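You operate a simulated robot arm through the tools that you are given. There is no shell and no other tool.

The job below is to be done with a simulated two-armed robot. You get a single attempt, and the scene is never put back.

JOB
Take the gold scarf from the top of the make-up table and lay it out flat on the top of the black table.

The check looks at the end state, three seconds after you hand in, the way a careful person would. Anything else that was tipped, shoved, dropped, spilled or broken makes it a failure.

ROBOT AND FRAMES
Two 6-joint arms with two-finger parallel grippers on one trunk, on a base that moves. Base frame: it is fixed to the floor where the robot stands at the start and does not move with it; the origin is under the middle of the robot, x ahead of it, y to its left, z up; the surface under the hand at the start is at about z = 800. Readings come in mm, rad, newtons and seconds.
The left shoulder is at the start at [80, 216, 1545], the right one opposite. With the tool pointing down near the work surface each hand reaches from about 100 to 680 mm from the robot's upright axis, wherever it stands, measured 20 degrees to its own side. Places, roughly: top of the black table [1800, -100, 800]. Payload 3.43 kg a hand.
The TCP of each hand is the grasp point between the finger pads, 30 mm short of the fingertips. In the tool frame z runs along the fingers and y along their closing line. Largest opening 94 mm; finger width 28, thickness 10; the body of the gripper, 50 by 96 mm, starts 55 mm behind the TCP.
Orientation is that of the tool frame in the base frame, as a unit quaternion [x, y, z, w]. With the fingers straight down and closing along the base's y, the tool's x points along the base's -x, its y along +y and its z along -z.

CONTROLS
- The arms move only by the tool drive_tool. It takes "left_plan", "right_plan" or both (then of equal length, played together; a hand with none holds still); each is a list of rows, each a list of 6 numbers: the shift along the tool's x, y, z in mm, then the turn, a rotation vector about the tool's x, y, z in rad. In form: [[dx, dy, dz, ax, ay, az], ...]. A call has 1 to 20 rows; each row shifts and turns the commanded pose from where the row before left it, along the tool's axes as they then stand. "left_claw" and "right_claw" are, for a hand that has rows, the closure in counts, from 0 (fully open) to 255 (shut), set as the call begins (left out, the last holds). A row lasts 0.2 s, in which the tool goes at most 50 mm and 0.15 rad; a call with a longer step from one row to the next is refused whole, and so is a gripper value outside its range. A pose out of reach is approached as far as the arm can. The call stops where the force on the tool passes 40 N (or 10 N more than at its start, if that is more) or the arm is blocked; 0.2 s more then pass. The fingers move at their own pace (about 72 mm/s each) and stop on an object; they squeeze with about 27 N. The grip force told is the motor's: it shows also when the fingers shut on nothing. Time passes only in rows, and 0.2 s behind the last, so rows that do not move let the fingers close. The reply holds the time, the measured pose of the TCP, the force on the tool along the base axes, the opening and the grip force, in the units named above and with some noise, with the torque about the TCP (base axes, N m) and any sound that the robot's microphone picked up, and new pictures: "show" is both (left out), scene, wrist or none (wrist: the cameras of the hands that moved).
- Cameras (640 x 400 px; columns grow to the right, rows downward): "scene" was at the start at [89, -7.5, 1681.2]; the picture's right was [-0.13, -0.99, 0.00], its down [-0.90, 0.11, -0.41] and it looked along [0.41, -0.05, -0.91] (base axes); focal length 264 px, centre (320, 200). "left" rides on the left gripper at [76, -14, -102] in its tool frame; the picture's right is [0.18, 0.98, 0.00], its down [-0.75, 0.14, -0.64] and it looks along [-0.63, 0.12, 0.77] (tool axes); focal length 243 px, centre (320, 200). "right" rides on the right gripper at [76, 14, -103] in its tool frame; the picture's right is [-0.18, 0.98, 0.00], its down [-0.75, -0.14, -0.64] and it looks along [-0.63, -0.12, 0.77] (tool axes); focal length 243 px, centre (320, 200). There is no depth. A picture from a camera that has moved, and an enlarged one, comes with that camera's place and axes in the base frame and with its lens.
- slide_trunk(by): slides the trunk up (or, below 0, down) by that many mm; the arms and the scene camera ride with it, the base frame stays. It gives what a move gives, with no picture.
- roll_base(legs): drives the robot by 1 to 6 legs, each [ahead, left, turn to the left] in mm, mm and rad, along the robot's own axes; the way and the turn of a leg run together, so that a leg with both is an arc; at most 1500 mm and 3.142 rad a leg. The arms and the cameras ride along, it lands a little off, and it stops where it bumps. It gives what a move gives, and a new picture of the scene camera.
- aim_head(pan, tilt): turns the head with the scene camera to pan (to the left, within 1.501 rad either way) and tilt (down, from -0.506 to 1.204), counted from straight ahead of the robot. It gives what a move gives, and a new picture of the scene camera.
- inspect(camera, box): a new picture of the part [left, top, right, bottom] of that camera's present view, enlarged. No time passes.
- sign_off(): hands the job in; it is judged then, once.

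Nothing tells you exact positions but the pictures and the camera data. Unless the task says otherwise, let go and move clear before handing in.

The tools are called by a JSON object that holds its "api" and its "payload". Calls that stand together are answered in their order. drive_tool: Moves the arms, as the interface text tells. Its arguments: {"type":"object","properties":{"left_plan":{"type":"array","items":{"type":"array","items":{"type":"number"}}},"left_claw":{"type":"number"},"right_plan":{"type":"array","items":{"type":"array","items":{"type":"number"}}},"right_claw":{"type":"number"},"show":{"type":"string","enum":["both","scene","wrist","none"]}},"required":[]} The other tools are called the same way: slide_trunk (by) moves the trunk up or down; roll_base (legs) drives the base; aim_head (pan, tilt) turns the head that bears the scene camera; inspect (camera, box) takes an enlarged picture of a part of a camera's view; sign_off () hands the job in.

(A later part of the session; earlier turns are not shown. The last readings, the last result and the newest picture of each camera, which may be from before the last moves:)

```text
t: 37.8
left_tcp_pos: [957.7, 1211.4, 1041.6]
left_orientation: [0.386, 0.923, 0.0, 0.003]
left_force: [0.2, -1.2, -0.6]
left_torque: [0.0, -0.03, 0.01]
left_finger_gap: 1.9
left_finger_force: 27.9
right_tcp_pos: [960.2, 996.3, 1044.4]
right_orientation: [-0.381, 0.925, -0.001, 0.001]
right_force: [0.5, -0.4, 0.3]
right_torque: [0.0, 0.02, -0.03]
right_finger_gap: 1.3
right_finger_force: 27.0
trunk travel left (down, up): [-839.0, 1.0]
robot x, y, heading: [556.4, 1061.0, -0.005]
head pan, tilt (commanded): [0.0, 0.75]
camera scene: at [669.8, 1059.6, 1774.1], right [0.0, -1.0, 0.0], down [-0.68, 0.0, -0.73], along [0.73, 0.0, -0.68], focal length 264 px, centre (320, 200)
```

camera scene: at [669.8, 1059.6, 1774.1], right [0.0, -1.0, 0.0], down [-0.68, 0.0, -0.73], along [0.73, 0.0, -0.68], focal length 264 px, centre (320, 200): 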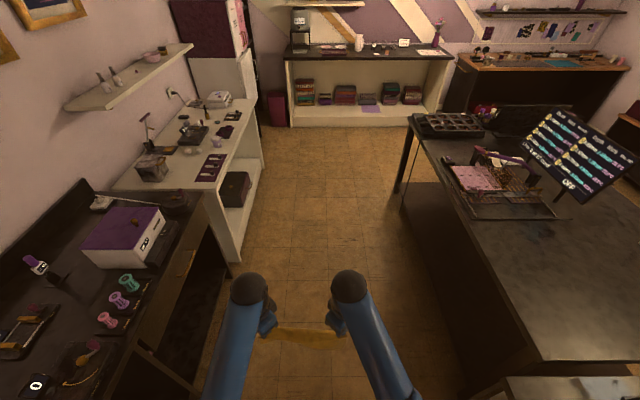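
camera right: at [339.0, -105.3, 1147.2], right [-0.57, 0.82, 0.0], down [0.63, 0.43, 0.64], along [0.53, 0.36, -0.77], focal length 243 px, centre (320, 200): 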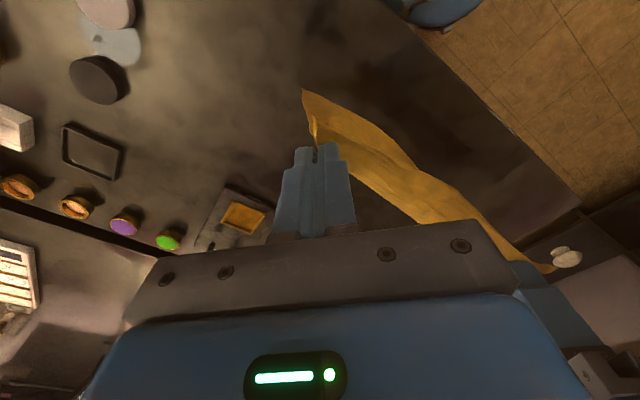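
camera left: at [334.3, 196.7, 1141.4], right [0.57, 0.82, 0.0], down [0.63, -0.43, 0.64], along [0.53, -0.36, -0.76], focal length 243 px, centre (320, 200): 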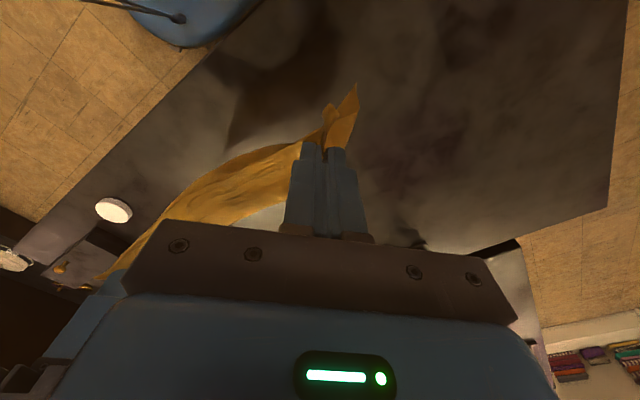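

I'm at (556, 1061), alongside the black table. I want a closer look at the black table's left side before turning towards it.

{"api": "inspect", "payload": {"camera": "scene", "box": [380, 80, 640, 400]}}

{"api": "aim_head", "payload": {"pan": -0.9, "tilt": 0.75}}

```text
1.25 times, centred on (510, 240) of scene
camera zoom: at [669.8, 1059.6, 1774.1], right [0.0, -1.0, 0.0], down [-0.68, 0.0, -0.73], along [0.73, 0.0, -0.68], focal length 330 px, centre (82, 150)
```

zoom: 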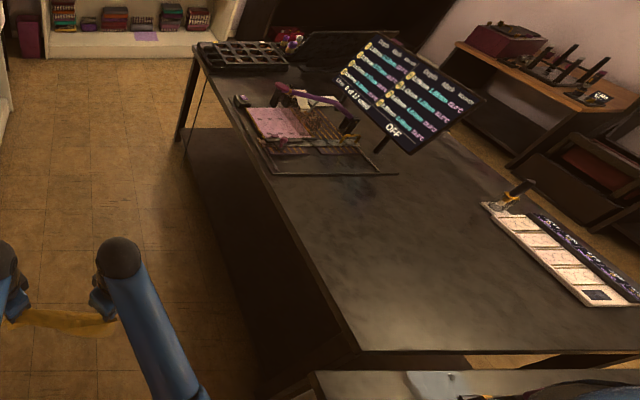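

```text
t: 39.0
left_tcp_pos: [958.1, 1210.3, 1041.3]
left_orientation: [0.386, 0.922, -0.001, 0.002]
left_force: [0.7, 0.2, -0.7]
left_torque: [0.0, -0.02, -0.01]
left_finger_gap: 1.9
left_finger_force: 26.8
right_tcp_pos: [962.3, 995.7, 1044.7]
right_orientation: [-0.38, 0.925, -0.001, 0.0]
right_force: [-0.5, -0.2, -0.4]
right_torque: [-0.02, 0.0, 0.01]
right_finger_gap: 1.5
right_finger_force: 27.1
trunk travel left (down, up): [-839.0, 1.0]
robot x, y, heading: [557.7, 1059.0, -0.005]
head pan, tilt (commanded): [-0.901, 0.75]
camera scene: at [640.2, 994.8, 1774.0], right [-0.79, -0.62, 0.0], down [-0.42, 0.54, -0.73], along [0.45, -0.57, -0.68], focal length 264 px, centre (320, 200)
```

scene: 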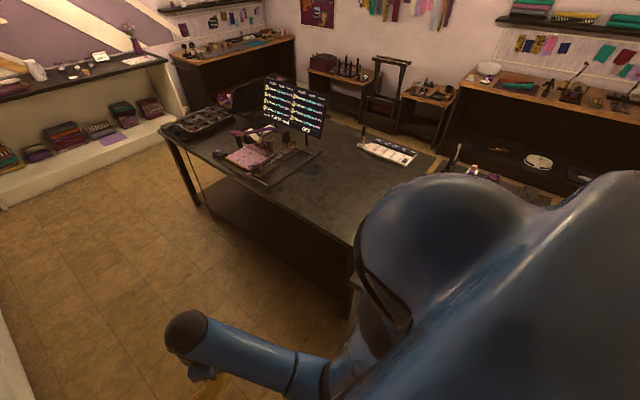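

The black table has a dark body under its top, so I need to know how far my base reaches forward. I'll look straight down over open floor.

{"api": "aim_head", "payload": {"pan": 0.0, "tilt": 1.2}}

```text
t: 40.2
left_tcp_pos: [959.4, 1210.8, 1041.3]
left_orientation: [0.385, 0.923, 0.0, 0.002]
left_force: [0.9, -0.1, -0.2]
left_torque: [0.0, -0.03, 0.0]
left_finger_gap: 1.8
left_finger_force: 26.3
right_tcp_pos: [961.7, 997.8, 1043.1]
right_orientation: [-0.381, 0.925, -0.001, 0.0]
right_force: [0.2, 0.9, 0.1]
right_torque: [-0.01, 0.0, -0.01]
right_finger_gap: 1.6
right_finger_force: 27.0
trunk travel left (down, up): [-839.0, 1.0]
robot x, y, heading: [561.1, 1060.8, -0.003]
head pan, tilt (commanded): [0.0, 1.201]
camera scene: at [645.3, 1059.7, 1742.2], right [-0.01, -1.0, 0.0], down [-0.93, 0.0, -0.36], along [0.36, 0.0, -0.93], focal length 264 px, centre (320, 200)
```

scene: 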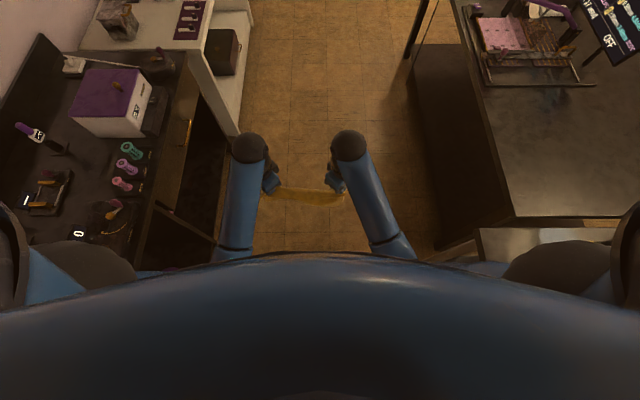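

My base doesn't protrude past roughly 340 mm ahead, so I can stand about 370 mm from the black table's edge. I'll drive ahead to x≈1190 and turn right to face the table.

{"api": "roll_base", "payload": {"legs": [[630, 0, 0]]}}

{"api": "roll_base", "payload": {"legs": [[0, 0, -0.785], [0, 0, -0.785]]}}

{"api": "aim_head", "payload": {"pan": 0.0, "tilt": 0.9}}

```text
t: 43.8
left_tcp_pos: [1593.5, 1193.5, 1042.5]
left_orientation: [0.395, 0.919, 0.001, 0.002]
left_force: [0.0, 0.4, 0.4]
left_torque: [-0.05, -0.02, -0.01]
left_finger_gap: 2.2
left_finger_force: 26.8
right_tcp_pos: [1591.9, 979.3, 1044.0]
right_orientation: [-0.371, 0.929, 0.0, 0.002]
right_force: [-0.3, 0.9, 0.6]
right_torque: [0.0, 0.01, -0.03]
right_finger_gap: 1.5
right_finger_force: 26.9
trunk travel left (down, up): [-839.0, 1.0]
robot x, y, heading: [1192.6, 1053.0, -0.024]
head pan, tilt (commanded): [0.0, 1.201]
camera scene: at [1275.6, 1048.9, 1742.4], right [-0.02, -1.0, 0.0], down [-0.93, 0.02, -0.36], along [0.36, -0.01, -0.93], focal length 264 px, centre (320, 200)
```

scene: 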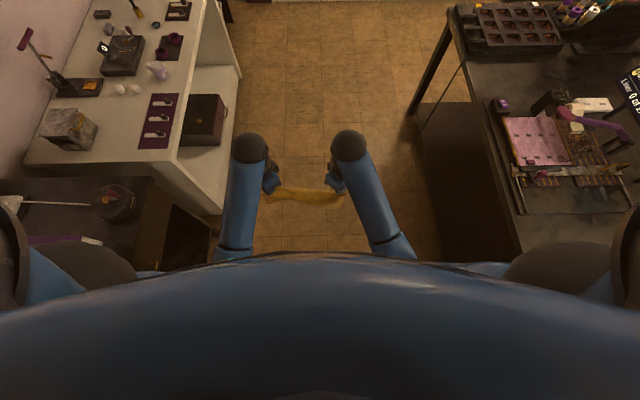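

```text
t: 48.3
left_tcp_pos: [1340.1, 650.4, 1041.4]
left_orientation: [0.926, 0.377, -0.001, 0.001]
left_force: [-0.6, 0.2, -0.8]
left_torque: [0.03, 0.03, 0.04]
left_finger_gap: 2.0
left_finger_force: 26.9
right_tcp_pos: [1125.8, 649.2, 1043.7]
right_orientation: [0.389, 0.921, 0.0, 0.0]
right_force: [0.7, -0.6, 0.1]
right_torque: [-0.01, 0.02, 0.02]
right_finger_gap: 1.6
right_finger_force: 27.4
trunk travel left (down, up): [-839.0, 1.0]
robot x, y, heading: [1192.8, 1052.0, -1.583]
head pan, tilt (commanded): [0.0, 1.201]
camera scene: at [1191.6, 964.8, 1742.2], right [-1.0, 0.01, 0.0], down [0.01, 0.93, -0.36], along [-0.01, -0.36, -0.93], focal length 264 px, centre (320, 200)
```

scene: 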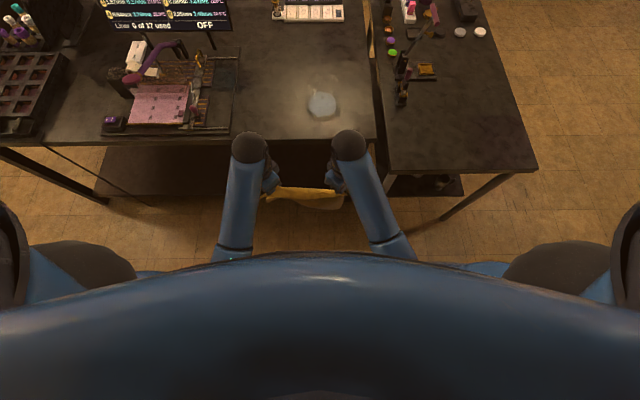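

```text
t: 49.1
left_tcp_pos: [1339.1, 650.1, 1040.3]
left_orientation: [0.927, 0.376, 0.0, 0.002]
left_force: [-0.1, 0.1, 0.4]
left_torque: [0.01, 0.01, 0.06]
left_finger_gap: 2.5
left_finger_force: 27.1
right_tcp_pos: [1127.1, 649.3, 1043.3]
right_orientation: [0.388, 0.922, 0.0, 0.0]
right_force: [0.0, 0.0, -0.2]
right_torque: [0.03, 0.02, 0.01]
right_finger_gap: 1.7
right_finger_force: 27.0
trunk travel left (down, up): [-839.0, 1.0]
robot x, y, heading: [1191.3, 1053.4, -1.582]
head pan, tilt (commanded): [0.0, 0.901]
camera scene: at [1190.7, 945.3, 1762.0], right [-1.0, 0.01, 0.0], down [0.01, 0.78, -0.62], along [-0.01, -0.62, -0.78], focal length 264 px, centre (320, 200)
```

scene: 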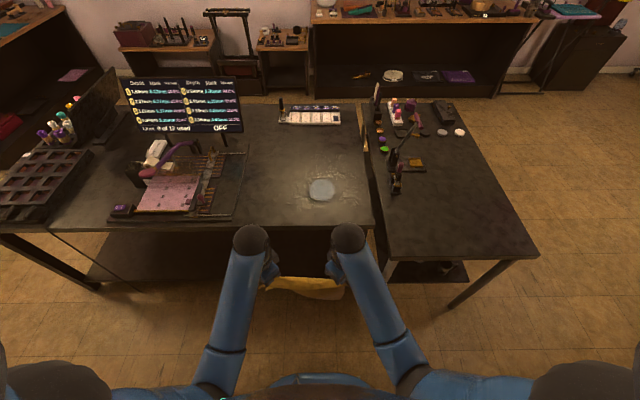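

I'm facing the black table squarely; its edge is at y≈316 and the area ahead (x 950–1500) is empty apart from a lamp reflection. I'll drive forward about 365 mm so the table edge is ~370 mm from my axis.

{"api": "roll_base", "payload": {"legs": [[280, 0, 0.008]]}}

{"api": "roll_base", "payload": {"legs": [[85, 0, 0]]}}

```text
t: 51.0
left_tcp_pos: [1340.7, 370.1, 1041.7]
left_orientation: [0.925, 0.38, -0.001, 0.002]
left_force: [0.1, 0.2, -0.2]
left_torque: [-0.01, 0.04, 0.04]
left_finger_gap: 2.0
left_finger_force: 27.5
right_tcp_pos: [1126.0, 367.3, 1045.2]
right_orientation: [0.385, 0.923, 0.0, 0.0]
right_force: [-0.7, -0.4, -0.5]
right_torque: [-0.02, -0.01, 0.05]
right_finger_gap: 1.6
right_finger_force: 27.4
trunk travel left (down, up): [-839.0, 1.0]
robot x, y, heading: [1188.3, 768.7, -1.574]
head pan, tilt (commanded): [0.0, 0.901]
camera scene: at [1189.0, 665.8, 1762.4], right [-1.0, 0.0, 0.0], down [0.0, 0.78, -0.62], along [0.0, -0.62, -0.78], focal length 264 px, centre (320, 200)
```

scene: 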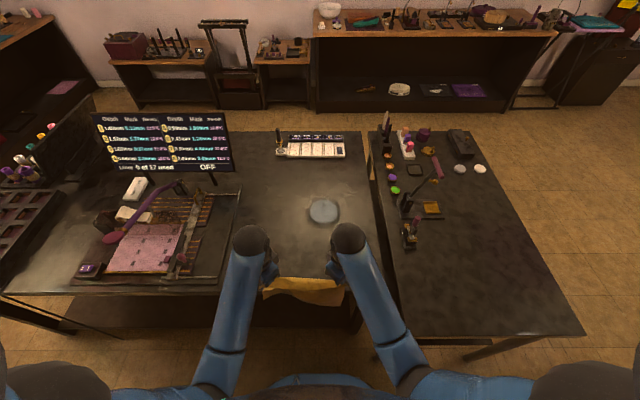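

```text
t: 52.1
left_tcp_pos: [1340.9, 290.4, 1044.4]
left_orientation: [0.925, 0.379, -0.002, 0.005]
left_force: [-0.2, -0.5, -0.6]
left_torque: [-0.07, -0.02, 0.0]
left_finger_gap: 2.0
left_finger_force: 27.2
right_tcp_pos: [1126.8, 288.2, 1046.6]
right_orientation: [0.383, 0.924, -0.004, 0.001]
right_force: [0.3, 0.2, 0.3]
right_torque: [-0.05, 0.02, 0.01]
right_finger_gap: 1.3
right_finger_force: 26.9
trunk travel left (down, up): [-839.0, 1.0]
robot x, y, heading: [1188.2, 680.7, -1.572]
head pan, tilt (commanded): [0.0, 0.901]
camera scene: at [1188.8, 590.0, 1763.1], right [-1.0, 0.0, 0.0], down [0.0, 0.78, -0.63], along [0.0, -0.63, -0.78], focal length 264 px, centre (320, 200)
```

scene: 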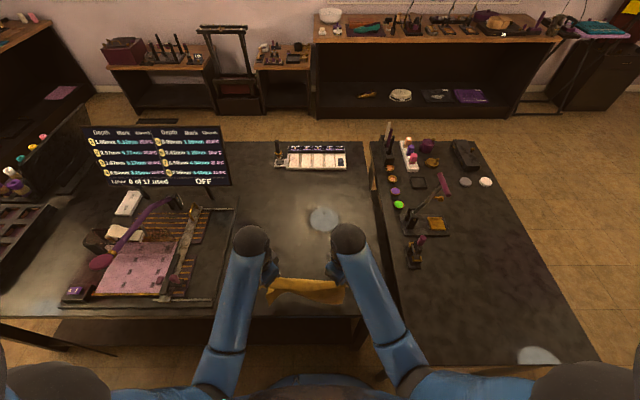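

The robot is at y≈681. The readings show a slight backward lean, so I'll check whether that settles before moving the arms.

{"api": "aim_head", "payload": {"pan": 0.0, "tilt": 1.0}}

{"api": "inspect", "payload": {"camera": "scene", "box": [180, 120, 460, 295]}}

```text
t: 52.8
left_tcp_pos: [1340.2, 285.9, 1041.2]
left_orientation: [0.925, 0.38, -0.001, 0.002]
left_force: [-0.1, 0.4, -0.3]
left_torque: [0.04, 0.01, 0.04]
left_finger_gap: 1.9
left_finger_force: 26.7
right_tcp_pos: [1126.4, 283.5, 1046.1]
right_orientation: [0.383, 0.924, -0.002, 0.001]
right_force: [0.2, 0.1, 0.5]
right_torque: [-0.04, 0.0, 0.03]
right_finger_gap: 1.7
right_finger_force: 26.7
trunk travel left (down, up): [-839.0, 1.0]
robot x, y, heading: [1190.4, 685.9, -1.576]
head pan, tilt (commanded): [0.0, 1.0]
camera scene: at [1188.8, 588.1, 1755.2], right [-1.0, 0.0, 0.0], down [0.0, 0.84, -0.54], along [0.0, -0.54, -0.84], focal length 264 px, centre (320, 200)
```

scene: 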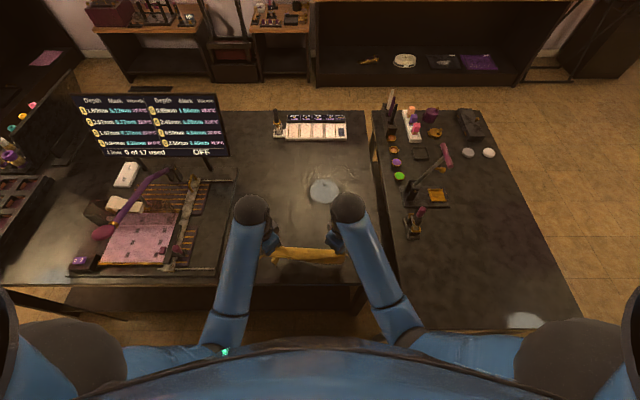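

```text
2.29 times, centred on (320, 208) of scene
camera zoom: at [1188.8, 588.1, 1755.2], right [-1.0, 0.0, 0.0], down [0.0, 0.84, -0.54], along [0.0, -0.54, -0.84], focal length 604 px, centre (320, 183)
```

zoom: 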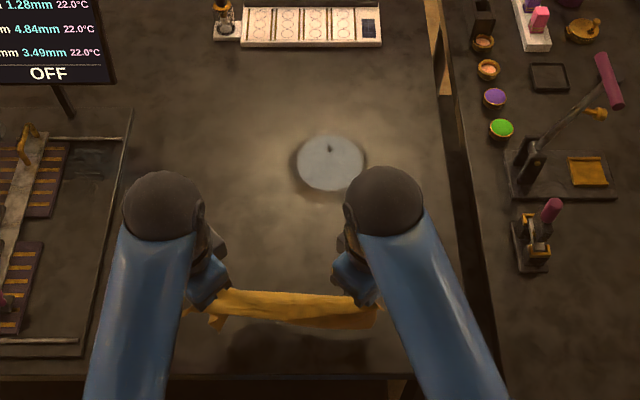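

Settled: hands at 400 mm ahead, scarf hanging just above the near part of the table. I'll now move both hands forward over the table in the robot's frame.

{"api": "drive_tool", "payload": {"right_plan": [[-14.1, -14.1, 0, 0, 0, 0], [-14.1, -14.1, 0, 0, 0, 0], [-14.1, -14.1, 0, 0, 0, 0], [-14.1, -14.1, 0, 0, 0, 0], [-14.1, -14.1, 0, 0, 0, 0], [0, 0, 0, 0, 0, 0]], "left_plan": [[-14.1, 14.1, 0, 0, 0, 0], [-14.1, 14.1, 0, 0, 0, 0], [-14.1, 14.1, 0, 0, 0, 0], [-14.1, 14.1, 0, 0, 0, 0], [-14.1, 14.1, 0, 0, 0, 0], [0, 0, 0, 0, 0, 0]], "show": "scene"}}

```text
t: 54.2
left_tcp_pos: [1339.3, 183.4, 1042.5]
left_orientation: [0.925, 0.38, 0.0, 0.001]
left_force: [0.4, 1.2, -0.4]
left_torque: [-0.01, -0.01, 0.0]
left_finger_gap: 1.8
left_finger_force: 27.4
right_tcp_pos: [1125.3, 181.1, 1043.6]
right_orientation: [0.384, 0.923, -0.001, 0.0]
right_force: [0.0, 0.0, -0.7]
right_torque: [-0.03, -0.01, 0.02]
right_finger_gap: 1.6
right_finger_force: 26.8
trunk travel left (down, up): [-839.0, 1.0]
robot x, y, heading: [1189.6, 677.8, -1.572]
head pan, tilt (commanded): [0.0, 1.0]
camera scene: at [1188.9, 582.5, 1754.9], right [-1.0, 0.0, 0.0], down [0.0, 0.84, -0.54], along [0.0, -0.54, -0.84], focal length 264 px, centre (320, 200)
```

scene: 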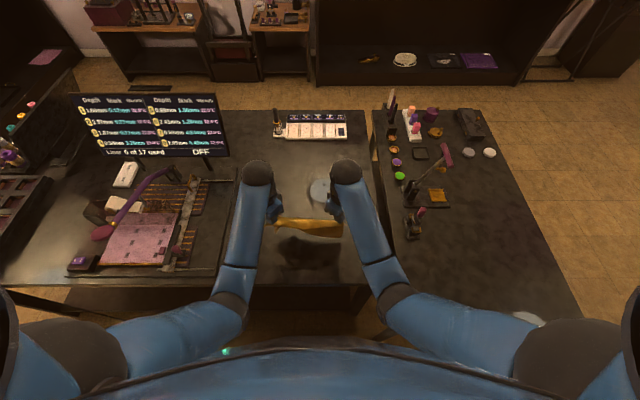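

The hands keep their height while extending (about 495 mm ahead now). I'll go another 100 mm forward, then check the cloth from the wrist cameras.

{"api": "drive_tool", "payload": {"right_plan": [[-14.1, -14.1, 0, 0, 0, 0], [-14.1, -14.1, 0, 0, 0, 0], [-14.1, -14.1, 0, 0, 0, 0], [-14.1, -14.1, 0, 0, 0, 0], [-14.1, -14.1, 0, 0, 0, 0], [0, 0, 0, 0, 0, 0], [0, 0, 0, 0, 0, 0], [0, 0, 0, 0, 0, 0]], "left_plan": [[-14.1, 14.1, 0, 0, 0, 0], [-14.1, 14.1, 0, 0, 0, 0], [-14.1, 14.1, 0, 0, 0, 0], [-14.1, 14.1, 0, 0, 0, 0], [-14.1, 14.1, 0, 0, 0, 0], [0, 0, 0, 0, 0, 0], [0, 0, 0, 0, 0, 0], [0, 0, 0, 0, 0, 0]]}}

{"api": "inspect", "payload": {"camera": "scene", "box": [220, 130, 400, 250]}}

```text
t: 56.0
left_tcp_pos: [1340.1, 83.4, 1041.9]
left_orientation: [0.925, 0.381, 0.0, 0.001]
left_force: [0.1, -0.1, 0.7]
left_torque: [0.02, 0.01, 0.0]
left_finger_gap: 2.1
left_finger_force: 26.2
right_tcp_pos: [1127.0, 80.3, 1043.8]
right_orientation: [0.384, 0.923, 0.0, -0.001]
right_force: [-0.3, -0.2, 0.6]
right_torque: [-0.04, 0.01, 0.0]
right_finger_gap: 1.6
right_finger_force: 26.7
trunk travel left (down, up): [-839.0, 1.0]
robot x, y, heading: [1189.9, 681.6, -1.577]
head pan, tilt (commanded): [0.0, 1.0]
camera scene: at [1188.9, 580.7, 1754.7], right [-1.0, 0.0, 0.0], down [0.0, 0.84, -0.54], along [0.0, -0.54, -0.84], focal length 264 px, centre (320, 200)
camera right: at [1084.5, 144.8, 1147.4], right [0.83, 0.56, 0.0], down [0.43, -0.63, 0.64], along [0.36, -0.53, -0.77], focal length 243 px, centre (320, 200)
camera left: at [1384.5, 146.9, 1141.0], right [0.82, -0.57, 0.0], down [-0.44, -0.63, 0.64], along [-0.37, -0.53, -0.77], focal length 243 px, centre (320, 200)
```

scene: 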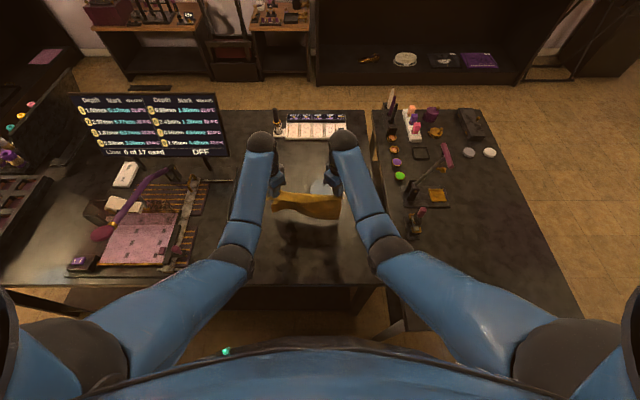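
right: 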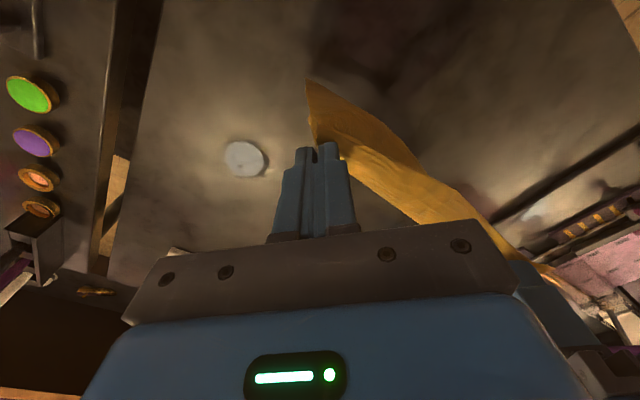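
left: 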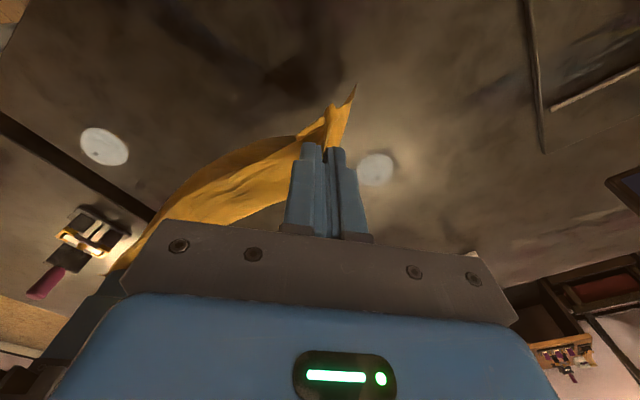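

```text
3.33 times, centred on (310, 190) of scene
camera zoom: at [1188.9, 580.7, 1754.7], right [-1.0, 0.0, 0.0], down [0.0, 0.84, -0.54], along [0.0, -0.54, -0.84], focal length 882 px, centre (353, 233)
```

zoom: 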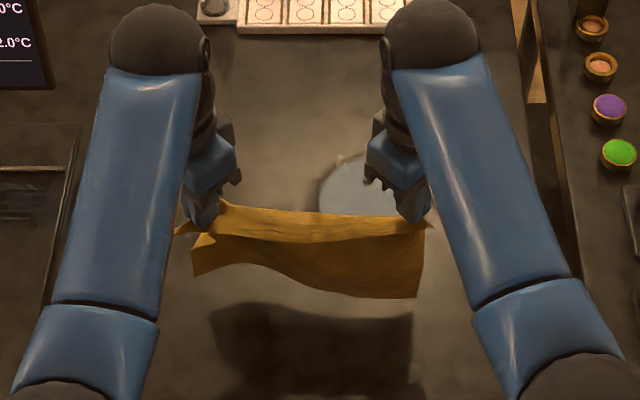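

The scarf hangs well with its lower edge at about z 842. I'll lower it until that edge just meets the tabletop, then lay it by moving down and back toward me.

{"api": "drive_tool", "payload": {"right_plan": [[-3.5, -3.5, 10, 0, 0, 0], [-3.5, -3.5, 10, 0, 0, 0], [-3.5, -3.5, 10, 0, 0, 0], [-3.5, -3.5, 10, 0, 0, 0], [0, 0, 5, 0, 0, 0], [0, 0, 0, 0, 0, 0], [0, 0, 0, 0, 0, 0]], "left_plan": [[-3.5, 3.5, 10, 0, 0, 0], [-3.5, 3.5, 10, 0, 0, 0], [-3.5, 3.5, 10, 0, 0, 0], [-3.5, 3.5, 10, 0, 0, 0], [0, 0, 5, 0, 0, 0], [0, 0, 0, 0, 0, 0], [0, 0, 0, 0, 0, 0]]}}

{"api": "inspect", "payload": {"camera": "scene", "box": [220, 130, 400, 250]}}

```text
t: 57.6
left_tcp_pos: [1340.6, 63.7, 996.1]
left_orientation: [0.925, 0.381, -0.001, 0.001]
left_force: [1.2, 0.4, 0.4]
left_torque: [0.0, 0.01, 0.0]
left_finger_gap: 1.8
left_finger_force: 27.0
right_tcp_pos: [1125.2, 61.4, 998.2]
right_orientation: [0.384, 0.923, 0.0, 0.0]
right_force: [0.1, -0.1, -0.3]
right_torque: [0.0, 0.01, 0.02]
right_finger_gap: 1.7
right_finger_force: 26.4
trunk travel left (down, up): [-839.0, 1.0]
robot x, y, heading: [1191.4, 682.9, -1.576]
head pan, tilt (commanded): [0.0, 1.0]
camera scene: at [1188.8, 581.4, 1754.8], right [-1.0, 0.0, 0.0], down [0.0, 0.84, -0.54], along [0.0, -0.54, -0.84], focal length 264 px, centre (320, 200)
camera right: at [1083.4, 125.1, 1101.9], right [0.83, 0.56, 0.0], down [0.43, -0.63, 0.64], along [0.36, -0.53, -0.77], focal length 243 px, centre (320, 200)
camera left: at [1384.3, 127.5, 1096.7], right [0.82, -0.57, 0.0], down [-0.44, -0.63, 0.64], along [-0.37, -0.53, -0.77], focal length 243 px, centre (320, 200)
```

scene: 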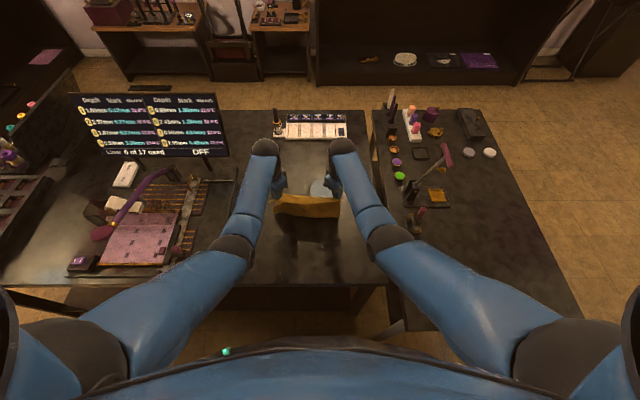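
right: 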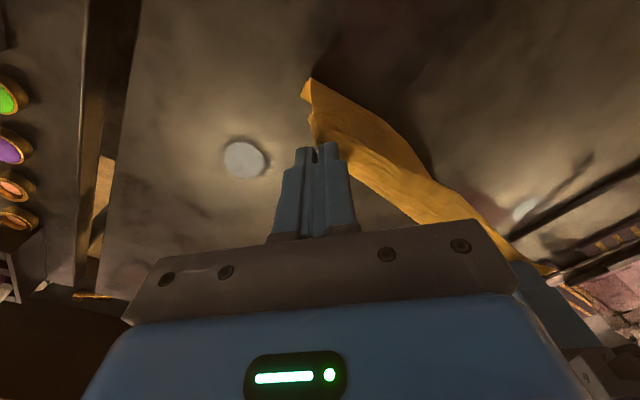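
left: 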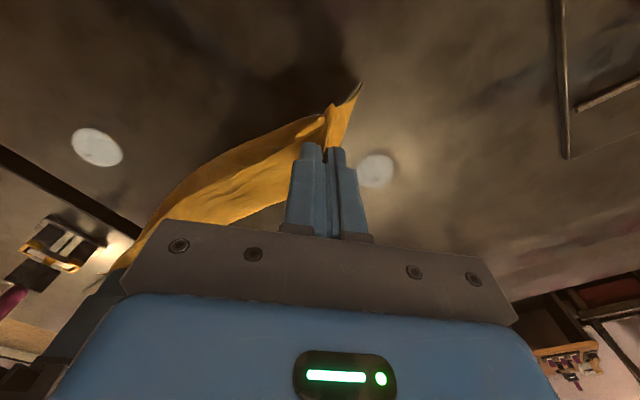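

```text
3.33 times, centred on (310, 190) of scene
camera zoom: at [1188.8, 581.4, 1754.8], right [-1.0, 0.0, 0.0], down [0.0, 0.84, -0.54], along [0.0, -0.54, -0.84], focal length 882 px, centre (353, 233)
```

zoom: 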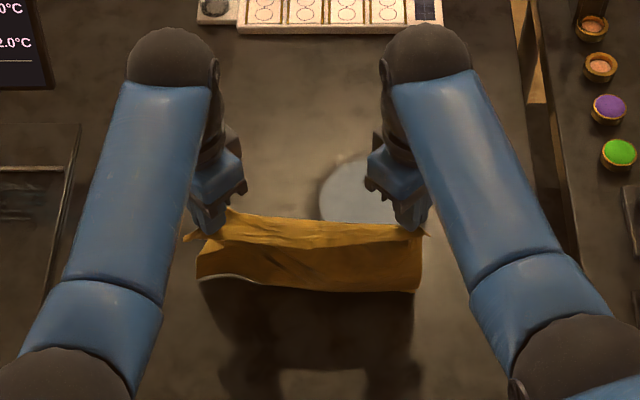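

The lower edge is right at the tabletop. Now the first half of laying: both hands go down and back together so the cloth settles away from me.

{"api": "drive_tool", "payload": {"right_plan": [[5.66, 5.66, 9, 0, 0, 0], [7.07, 7.07, 8, 0, 0, 0], [7.78, 7.78, 8, 0, 0, 0], [8.49, 8.49, 9, 0, 0, 0], [8.49, 8.49, 9, 0, 0, 0], [8.49, 8.49, 9, 0, 0, 0], [8.49, 8.49, 10, 0, 0, 0], [8.49, 8.49, 10, 0, 0, 0], [0, 0, 0, 0, 0, 0]], "left_plan": [[5.66, -5.66, 9, 0, 0, 0], [7.07, -7.07, 8, 0, 0, 0], [7.78, -7.78, 8, 0, 0, 0], [8.49, -8.49, 9, 0, 0, 0], [8.49, -8.49, 9, 0, 0, 0], [8.49, -8.49, 9, 0, 0, 0], [8.49, -8.49, 10, 0, 0, 0], [8.49, -8.49, 10, 0, 0, 0], [0, 0, 0, 0, 0, 0]]}}

{"api": "inspect", "payload": {"camera": "scene", "box": [220, 150, 400, 270]}}

```text
t: 59.6
left_tcp_pos: [1339.6, 153.8, 925.1]
left_orientation: [0.925, 0.38, -0.001, 0.001]
left_force: [-0.3, -0.5, 0.0]
left_torque: [0.01, 0.02, 0.05]
left_finger_gap: 2.0
left_finger_force: 27.5
right_tcp_pos: [1126.8, 150.4, 925.9]
right_orientation: [0.384, 0.923, 0.0, 0.0]
right_force: [0.2, 1.4, 0.0]
right_torque: [0.0, -0.02, 0.02]
right_finger_gap: 1.8
right_finger_force: 26.7
trunk travel left (down, up): [-839.0, 1.0]
robot x, y, heading: [1191.7, 681.2, -1.573]
head pan, tilt (commanded): [0.0, 1.0]
camera scene: at [1188.9, 581.5, 1754.8], right [-1.0, 0.0, 0.0], down [0.0, 0.84, -0.54], along [0.0, -0.54, -0.84], focal length 264 px, centre (320, 200)
camera right: at [1083.4, 214.0, 1030.0], right [0.83, 0.56, 0.0], down [0.43, -0.63, 0.64], along [0.36, -0.53, -0.77], focal length 243 px, centre (320, 200)
camera left: at [1383.9, 217.5, 1024.9], right [0.82, -0.57, 0.0], down [-0.44, -0.63, 0.64], along [-0.37, -0.53, -0.77], focal length 243 px, centre (320, 200)
```

scene: 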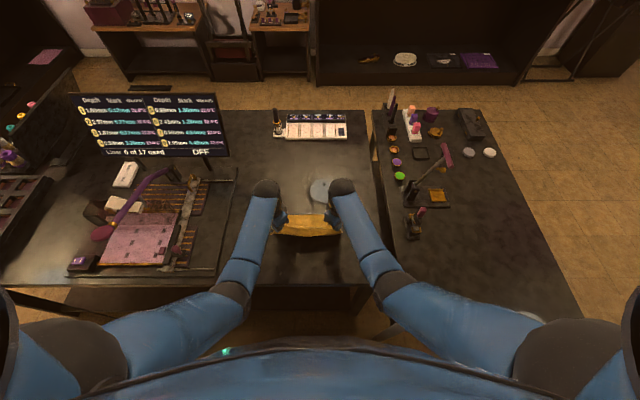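
right: 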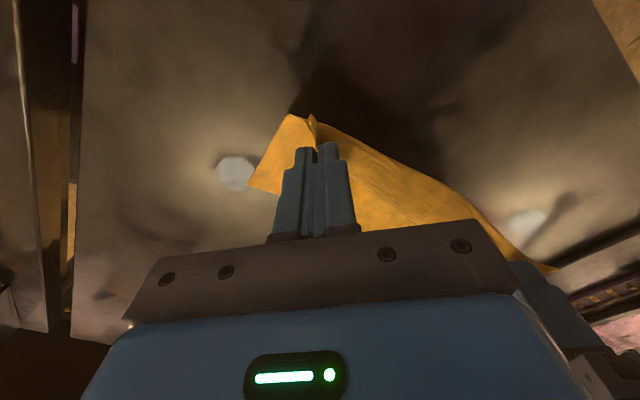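
left: 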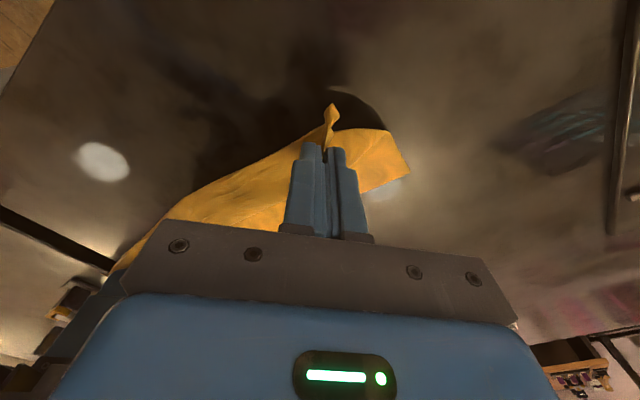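

```text
3.33 times, centred on (310, 210) of scene
camera zoom: at [1188.9, 581.5, 1754.8], right [-1.0, 0.0, 0.0], down [0.0, 0.84, -0.54], along [0.0, -0.54, -0.84], focal length 882 px, centre (353, 167)
```

zoom: 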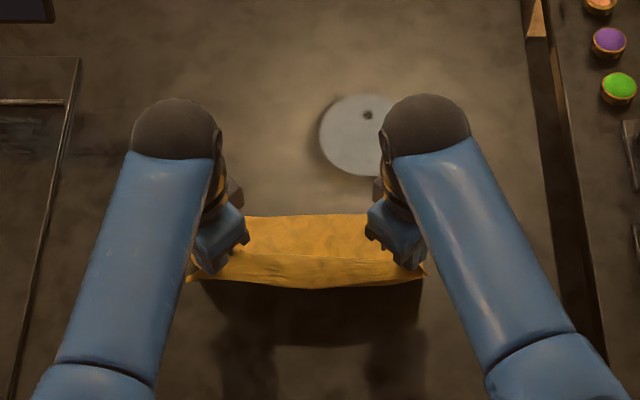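

The cloth is settling away from me as intended. I'll continue the second half, down to about 20 mm above the table.

{"api": "drive_tool", "payload": {"right_plan": [[8.49, 8.49, 10, 0, 0, 0], [8.49, 8.49, 11, 0, 0, 0], [8.49, 8.49, 11, 0, 0, 0], [7.78, 7.78, 11, 0, 0, 0], [7.07, 7.07, 11, 0, 0, 0], [7.07, 7.07, 11, 0, 0, 0], [5.66, 5.66, 10, 0, 0, 0], [0, 0, 0, 0, 0, 0]], "left_plan": [[8.49, -8.49, 10, 0, 0, 0], [8.49, -8.49, 11, 0, 0, 0], [8.49, -8.49, 11, 0, 0, 0], [7.78, -7.78, 11, 0, 0, 0], [7.07, -7.07, 11, 0, 0, 0], [7.07, -7.07, 11, 0, 0, 0], [5.66, -5.66, 10, 0, 0, 0], [0, 0, 0, 0, 0, 0]]}}

{"api": "inspect", "payload": {"camera": "scene", "box": [220, 170, 400, 290]}}

```text
t: 61.4
left_tcp_pos: [1339.6, 227.0, 849.7]
left_orientation: [0.925, 0.38, -0.001, 0.001]
left_force: [-0.3, 0.6, -0.8]
left_torque: [0.0, 0.0, 0.02]
left_finger_gap: 2.0
left_finger_force: 26.9
right_tcp_pos: [1127.1, 224.6, 850.8]
right_orientation: [0.383, 0.924, 0.0, 0.0]
right_force: [-0.1, -0.1, 0.6]
right_torque: [-0.02, 0.0, 0.0]
right_finger_gap: 1.5
right_finger_force: 27.1
trunk travel left (down, up): [-839.0, 1.0]
robot x, y, heading: [1189.8, 680.1, -1.578]
head pan, tilt (commanded): [0.0, 1.0]
camera scene: at [1188.8, 581.5, 1754.8], right [-1.0, 0.0, 0.0], down [0.0, 0.84, -0.54], along [0.0, -0.54, -0.84], focal length 264 px, centre (320, 200)
camera right: at [1083.8, 289.1, 955.6], right [0.83, 0.56, 0.0], down [0.43, -0.63, 0.64], along [0.36, -0.53, -0.77], focal length 243 px, centre (320, 200)
camera left: at [1383.8, 292.1, 950.0], right [0.82, -0.57, 0.0], down [-0.44, -0.63, 0.64], along [-0.37, -0.53, -0.77], focal length 243 px, centre (320, 200)
```

scene: 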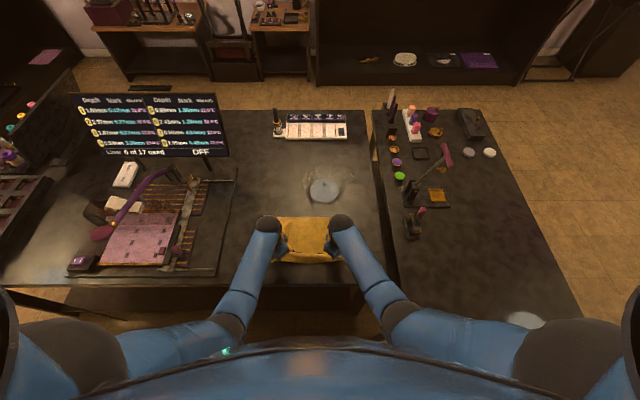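
right: 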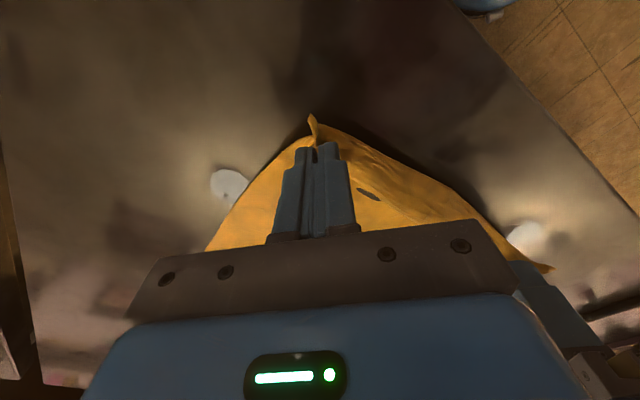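
left: 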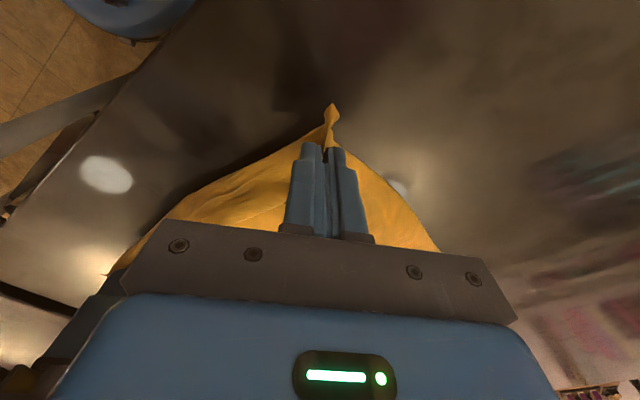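

```text
3.33 times, centred on (310, 230) of scene
camera zoom: at [1188.8, 581.5, 1754.8], right [-1.0, 0.0, 0.0], down [0.0, 0.84, -0.54], along [0.0, -0.54, -0.84], focal length 882 px, centre (353, 100)
```

zoom: 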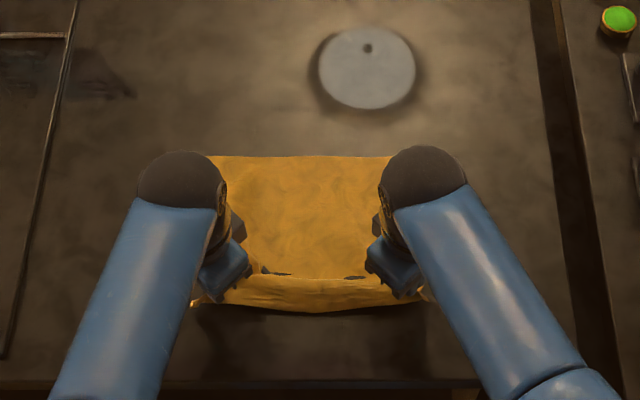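

The scarf lies nicely spread, with the far part flat and the near flap outward. I'll lower straight down to about 3 mm above the table, spreading the hands by a few millimetres.

{"api": "drive_tool", "payload": {"right_plan": [[1.4, -1.4, 6, 0, 0, 0], [1.4, -1.4, 6, 0, 0, 0], [0, 0, 4, 0, 0, 0], [0, 0, 0, 0, 0, 0]], "left_plan": [[1.4, 1.4, 6, 0, 0, 0], [1.4, 1.4, 6, 0, 0, 0], [0, 0, 4, 0, 0, 0], [0, 0, 0, 0, 0, 0]]}}

{"api": "inspect", "payload": {"camera": "scene", "box": [220, 170, 400, 290]}}

```text
t: 62.4
left_tcp_pos: [1343.7, 227.1, 834.0]
left_orientation: [0.925, 0.38, -0.001, 0.001]
left_force: [-4.8, -0.3, 0.0]
left_torque: [0.03, 0.13, 0.06]
left_finger_gap: 2.1
left_finger_force: 26.4
right_tcp_pos: [1122.5, 225.6, 835.1]
right_orientation: [0.383, 0.924, 0.0, -0.001]
right_force: [4.7, 0.2, 1.4]
right_torque: [0.01, -0.18, -0.04]
right_finger_gap: 1.9
right_finger_force: 26.7
trunk travel left (down, up): [-839.0, 1.0]
robot x, y, heading: [1188.2, 678.9, -1.576]
head pan, tilt (commanded): [0.0, 1.0]
camera scene: at [1188.9, 581.8, 1754.8], right [-1.0, 0.0, 0.0], down [0.0, 0.84, -0.54], along [0.0, -0.54, -0.84], focal length 264 px, centre (320, 200)
camera right: at [1079.7, 289.4, 939.0], right [0.83, 0.56, 0.0], down [0.43, -0.63, 0.64], along [0.36, -0.53, -0.77], focal length 243 px, centre (320, 200)
camera left: at [1388.5, 291.9, 933.7], right [0.82, -0.57, 0.0], down [-0.44, -0.63, 0.64], along [-0.37, -0.53, -0.77], focal length 243 px, centre (320, 200)
```

scene: 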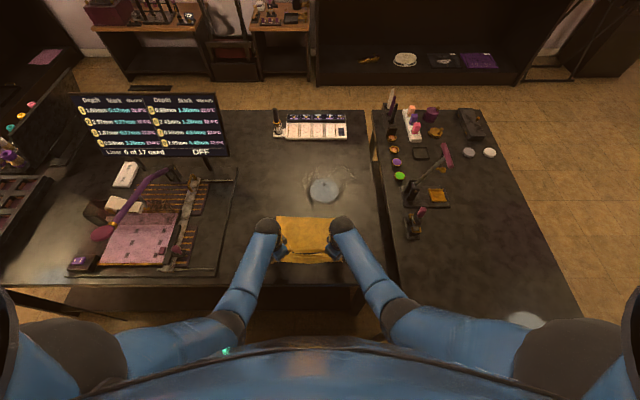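
right: 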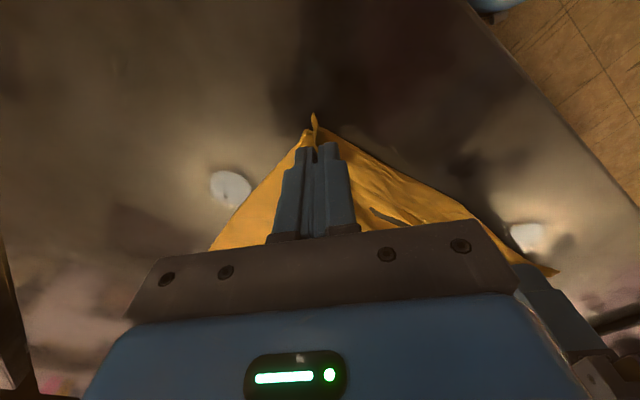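
left: 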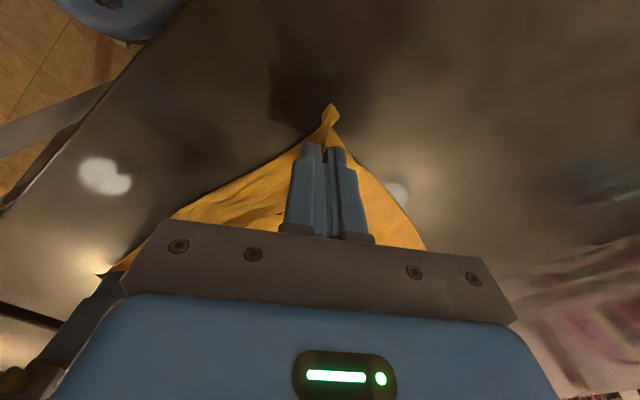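

```text
3.33 times, centred on (310, 230) of scene
camera zoom: at [1188.9, 581.8, 1754.8], right [-1.0, 0.0, 0.0], down [0.0, 0.84, -0.54], along [0.0, -0.54, -0.84], focal length 882 px, centre (353, 100)
```

zoom: 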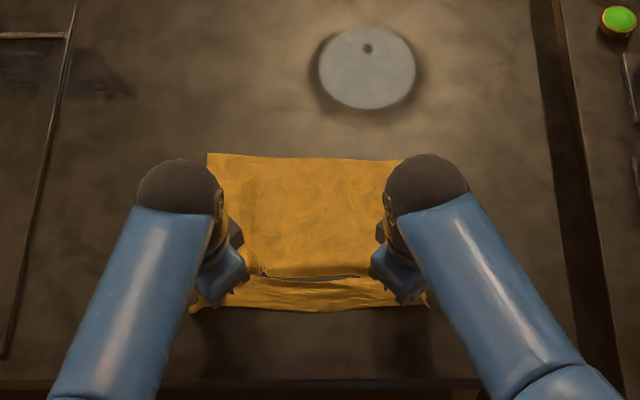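

The scarf is pulled out straight with a light tension between the hands. I'll now open both grippers partway, without moving, to let the pinched folds relax.

{"api": "drive_tool", "payload": {"right_plan": [[0, 0, 0, 0, 0, 0], [0, 0, 0, 0, 0, 0], [0, 0, 0, 0, 0, 0], [0, 0, 0, 0, 0, 0]], "left_plan": [[0, 0, 0, 0, 0, 0], [0, 0, 0, 0, 0, 0], [0, 0, 0, 0, 0, 0], [0, 0, 0, 0, 0, 0]], "right_claw": 140, "left_claw": 140, "show": "wrist"}}

{"api": "inspect", "payload": {"camera": "scene", "box": [220, 170, 400, 290]}}

```text
t: 63.4
left_tcp_pos: [1345.5, 226.6, 834.2]
left_orientation: [0.925, 0.38, -0.001, 0.001]
left_force: [0.4, 0.7, 0.3]
left_torque: [-0.01, 0.01, 0.03]
left_finger_gap: 42.3
left_finger_force: 0.1
right_tcp_pos: [1122.8, 226.1, 835.4]
right_orientation: [0.384, 0.923, 0.0, 0.0]
right_force: [0.6, 0.6, 0.0]
right_torque: [0.02, -0.02, -0.01]
right_finger_gap: 42.3
right_finger_force: 0.1
trunk travel left (down, up): [-839.0, 1.0]
robot x, y, heading: [1189.4, 679.7, -1.575]
head pan, tilt (commanded): [0.0, 1.0]
camera right: at [1079.6, 289.3, 939.0], right [0.83, 0.56, 0.0], down [0.43, -0.63, 0.64], along [0.36, -0.53, -0.77], focal length 243 px, centre (320, 200)
camera left: at [1388.5, 291.8, 933.7], right [0.82, -0.57, 0.0], down [-0.44, -0.63, 0.64], along [-0.37, -0.53, -0.77], focal length 243 px, centre (320, 200)
```

right: 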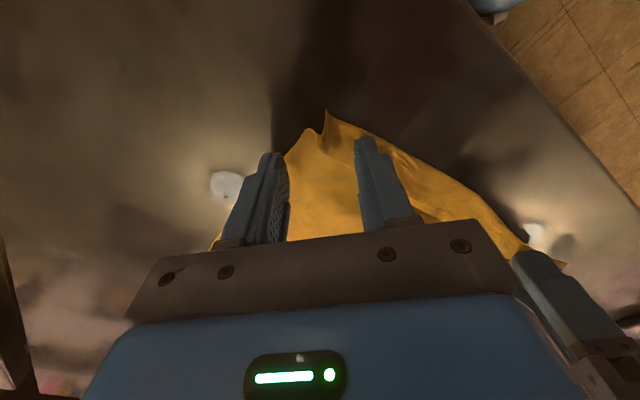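
left: 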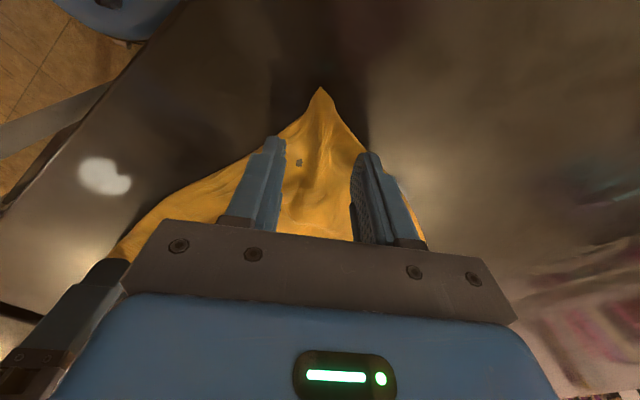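

```text
3.33 times, centred on (310, 230) of scene
camera zoom: at [1188.8, 581.6, 1754.8], right [-1.0, 0.0, 0.0], down [0.0, 0.84, -0.54], along [0.0, -0.54, -0.84], focal length 882 px, centre (353, 100)
```

zoom: 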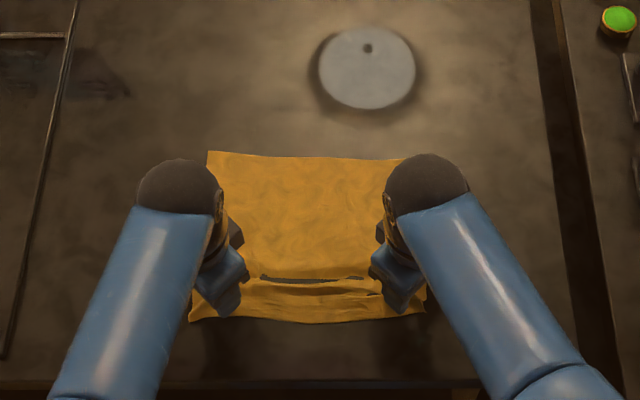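

Both folds have come free. I'll raise the hands straight up, clear of the cloth, and look at the result.

{"api": "drive_tool", "payload": {"right_plan": [[0, 0, -8, 0, 0, 0], [0, 0, -12, 0, 0, 0], [0, 0, -20, 0, 0, 0], [0, 0, -20, 0, 0, 0], [0, 0, -20, 0, 0, 0], [21, -21, -10, 0, 0, 0], [21, -21, 0, 0, 0, 0], [21, -21, 0, 0, 0, 0]], "left_plan": [[0, 0, -8, 0, 0, 0], [0, 0, -12, 0, 0, 0], [0, 0, -20, 0, 0, 0], [0, 0, -20, 0, 0, 0], [0, 0, -20, 0, 0, 0], [21, 21, -10, 0, 0, 0], [14, 14, 0, 0, 0, 0], [0, 0, 0, 0, 0, 0]]}}

{"api": "inspect", "payload": {"camera": "scene", "box": [220, 170, 400, 290]}}

```text
t: 65.2
left_tcp_pos: [1392.7, 226.8, 924.9]
left_orientation: [0.925, 0.38, 0.0, 0.001]
left_force: [0.0, 0.4, 0.6]
left_torque: [0.0, -0.01, 0.02]
left_finger_gap: 42.3
left_finger_force: 0.1
right_tcp_pos: [1033.1, 223.3, 926.9]
right_orientation: [0.383, 0.924, 0.001, 0.0]
right_force: [0.2, -0.7, -0.4]
right_torque: [0.03, -0.02, -0.02]
right_finger_gap: 42.3
right_finger_force: 0.1
trunk travel left (down, up): [-839.0, 1.0]
robot x, y, heading: [1190.6, 680.0, -1.572]
head pan, tilt (commanded): [0.0, 1.0]
camera scene: at [1187.7, 581.6, 1754.8], right [-1.0, 0.0, 0.0], down [0.0, 0.84, -0.54], along [0.0, -0.54, -0.84], focal length 264 px, centre (320, 200)
camera right: at [990.7, 288.7, 1029.6], right [0.83, 0.56, 0.0], down [0.43, -0.63, 0.64], along [0.36, -0.53, -0.77], focal length 243 px, centre (320, 200)
camera left: at [1437.2, 291.5, 1024.2], right [0.82, -0.57, 0.0], down [-0.44, -0.63, 0.64], along [-0.36, -0.53, -0.77], focal length 243 px, centre (320, 200)
```

scene: 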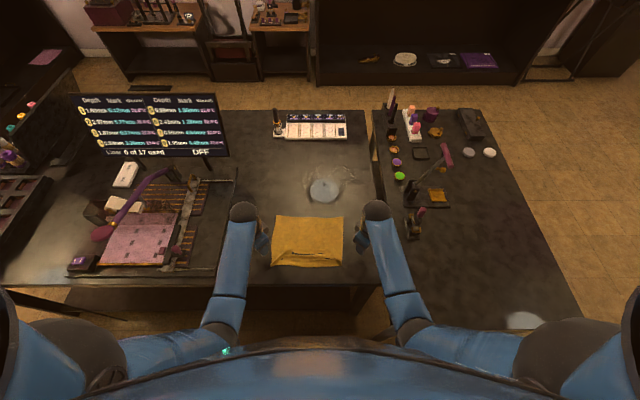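
right: 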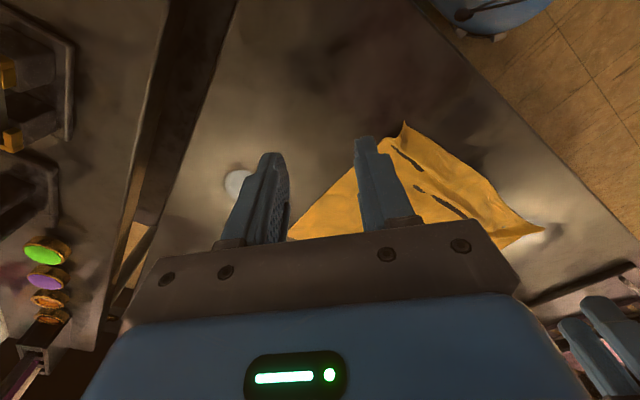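
left: 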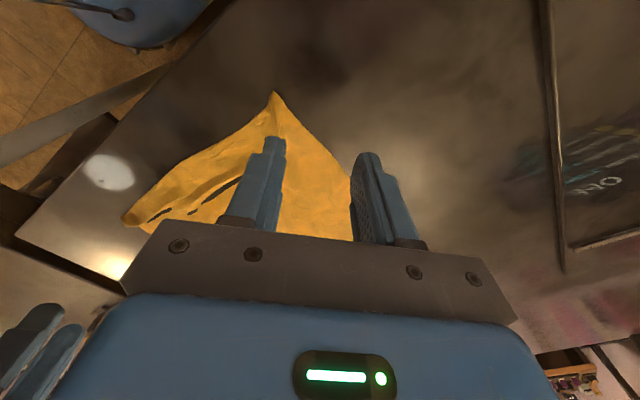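

```text
3.33 times, centred on (310, 230) of scene
camera zoom: at [1187.7, 581.6, 1754.8], right [-1.0, 0.0, 0.0], down [0.0, 0.84, -0.54], along [0.0, -0.54, -0.84], focal length 882 px, centre (353, 100)
```

zoom: 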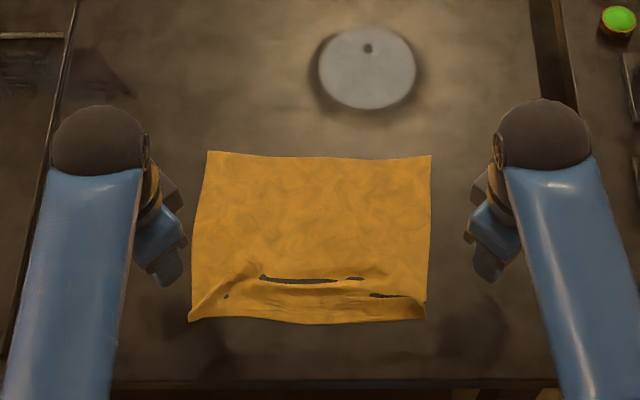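

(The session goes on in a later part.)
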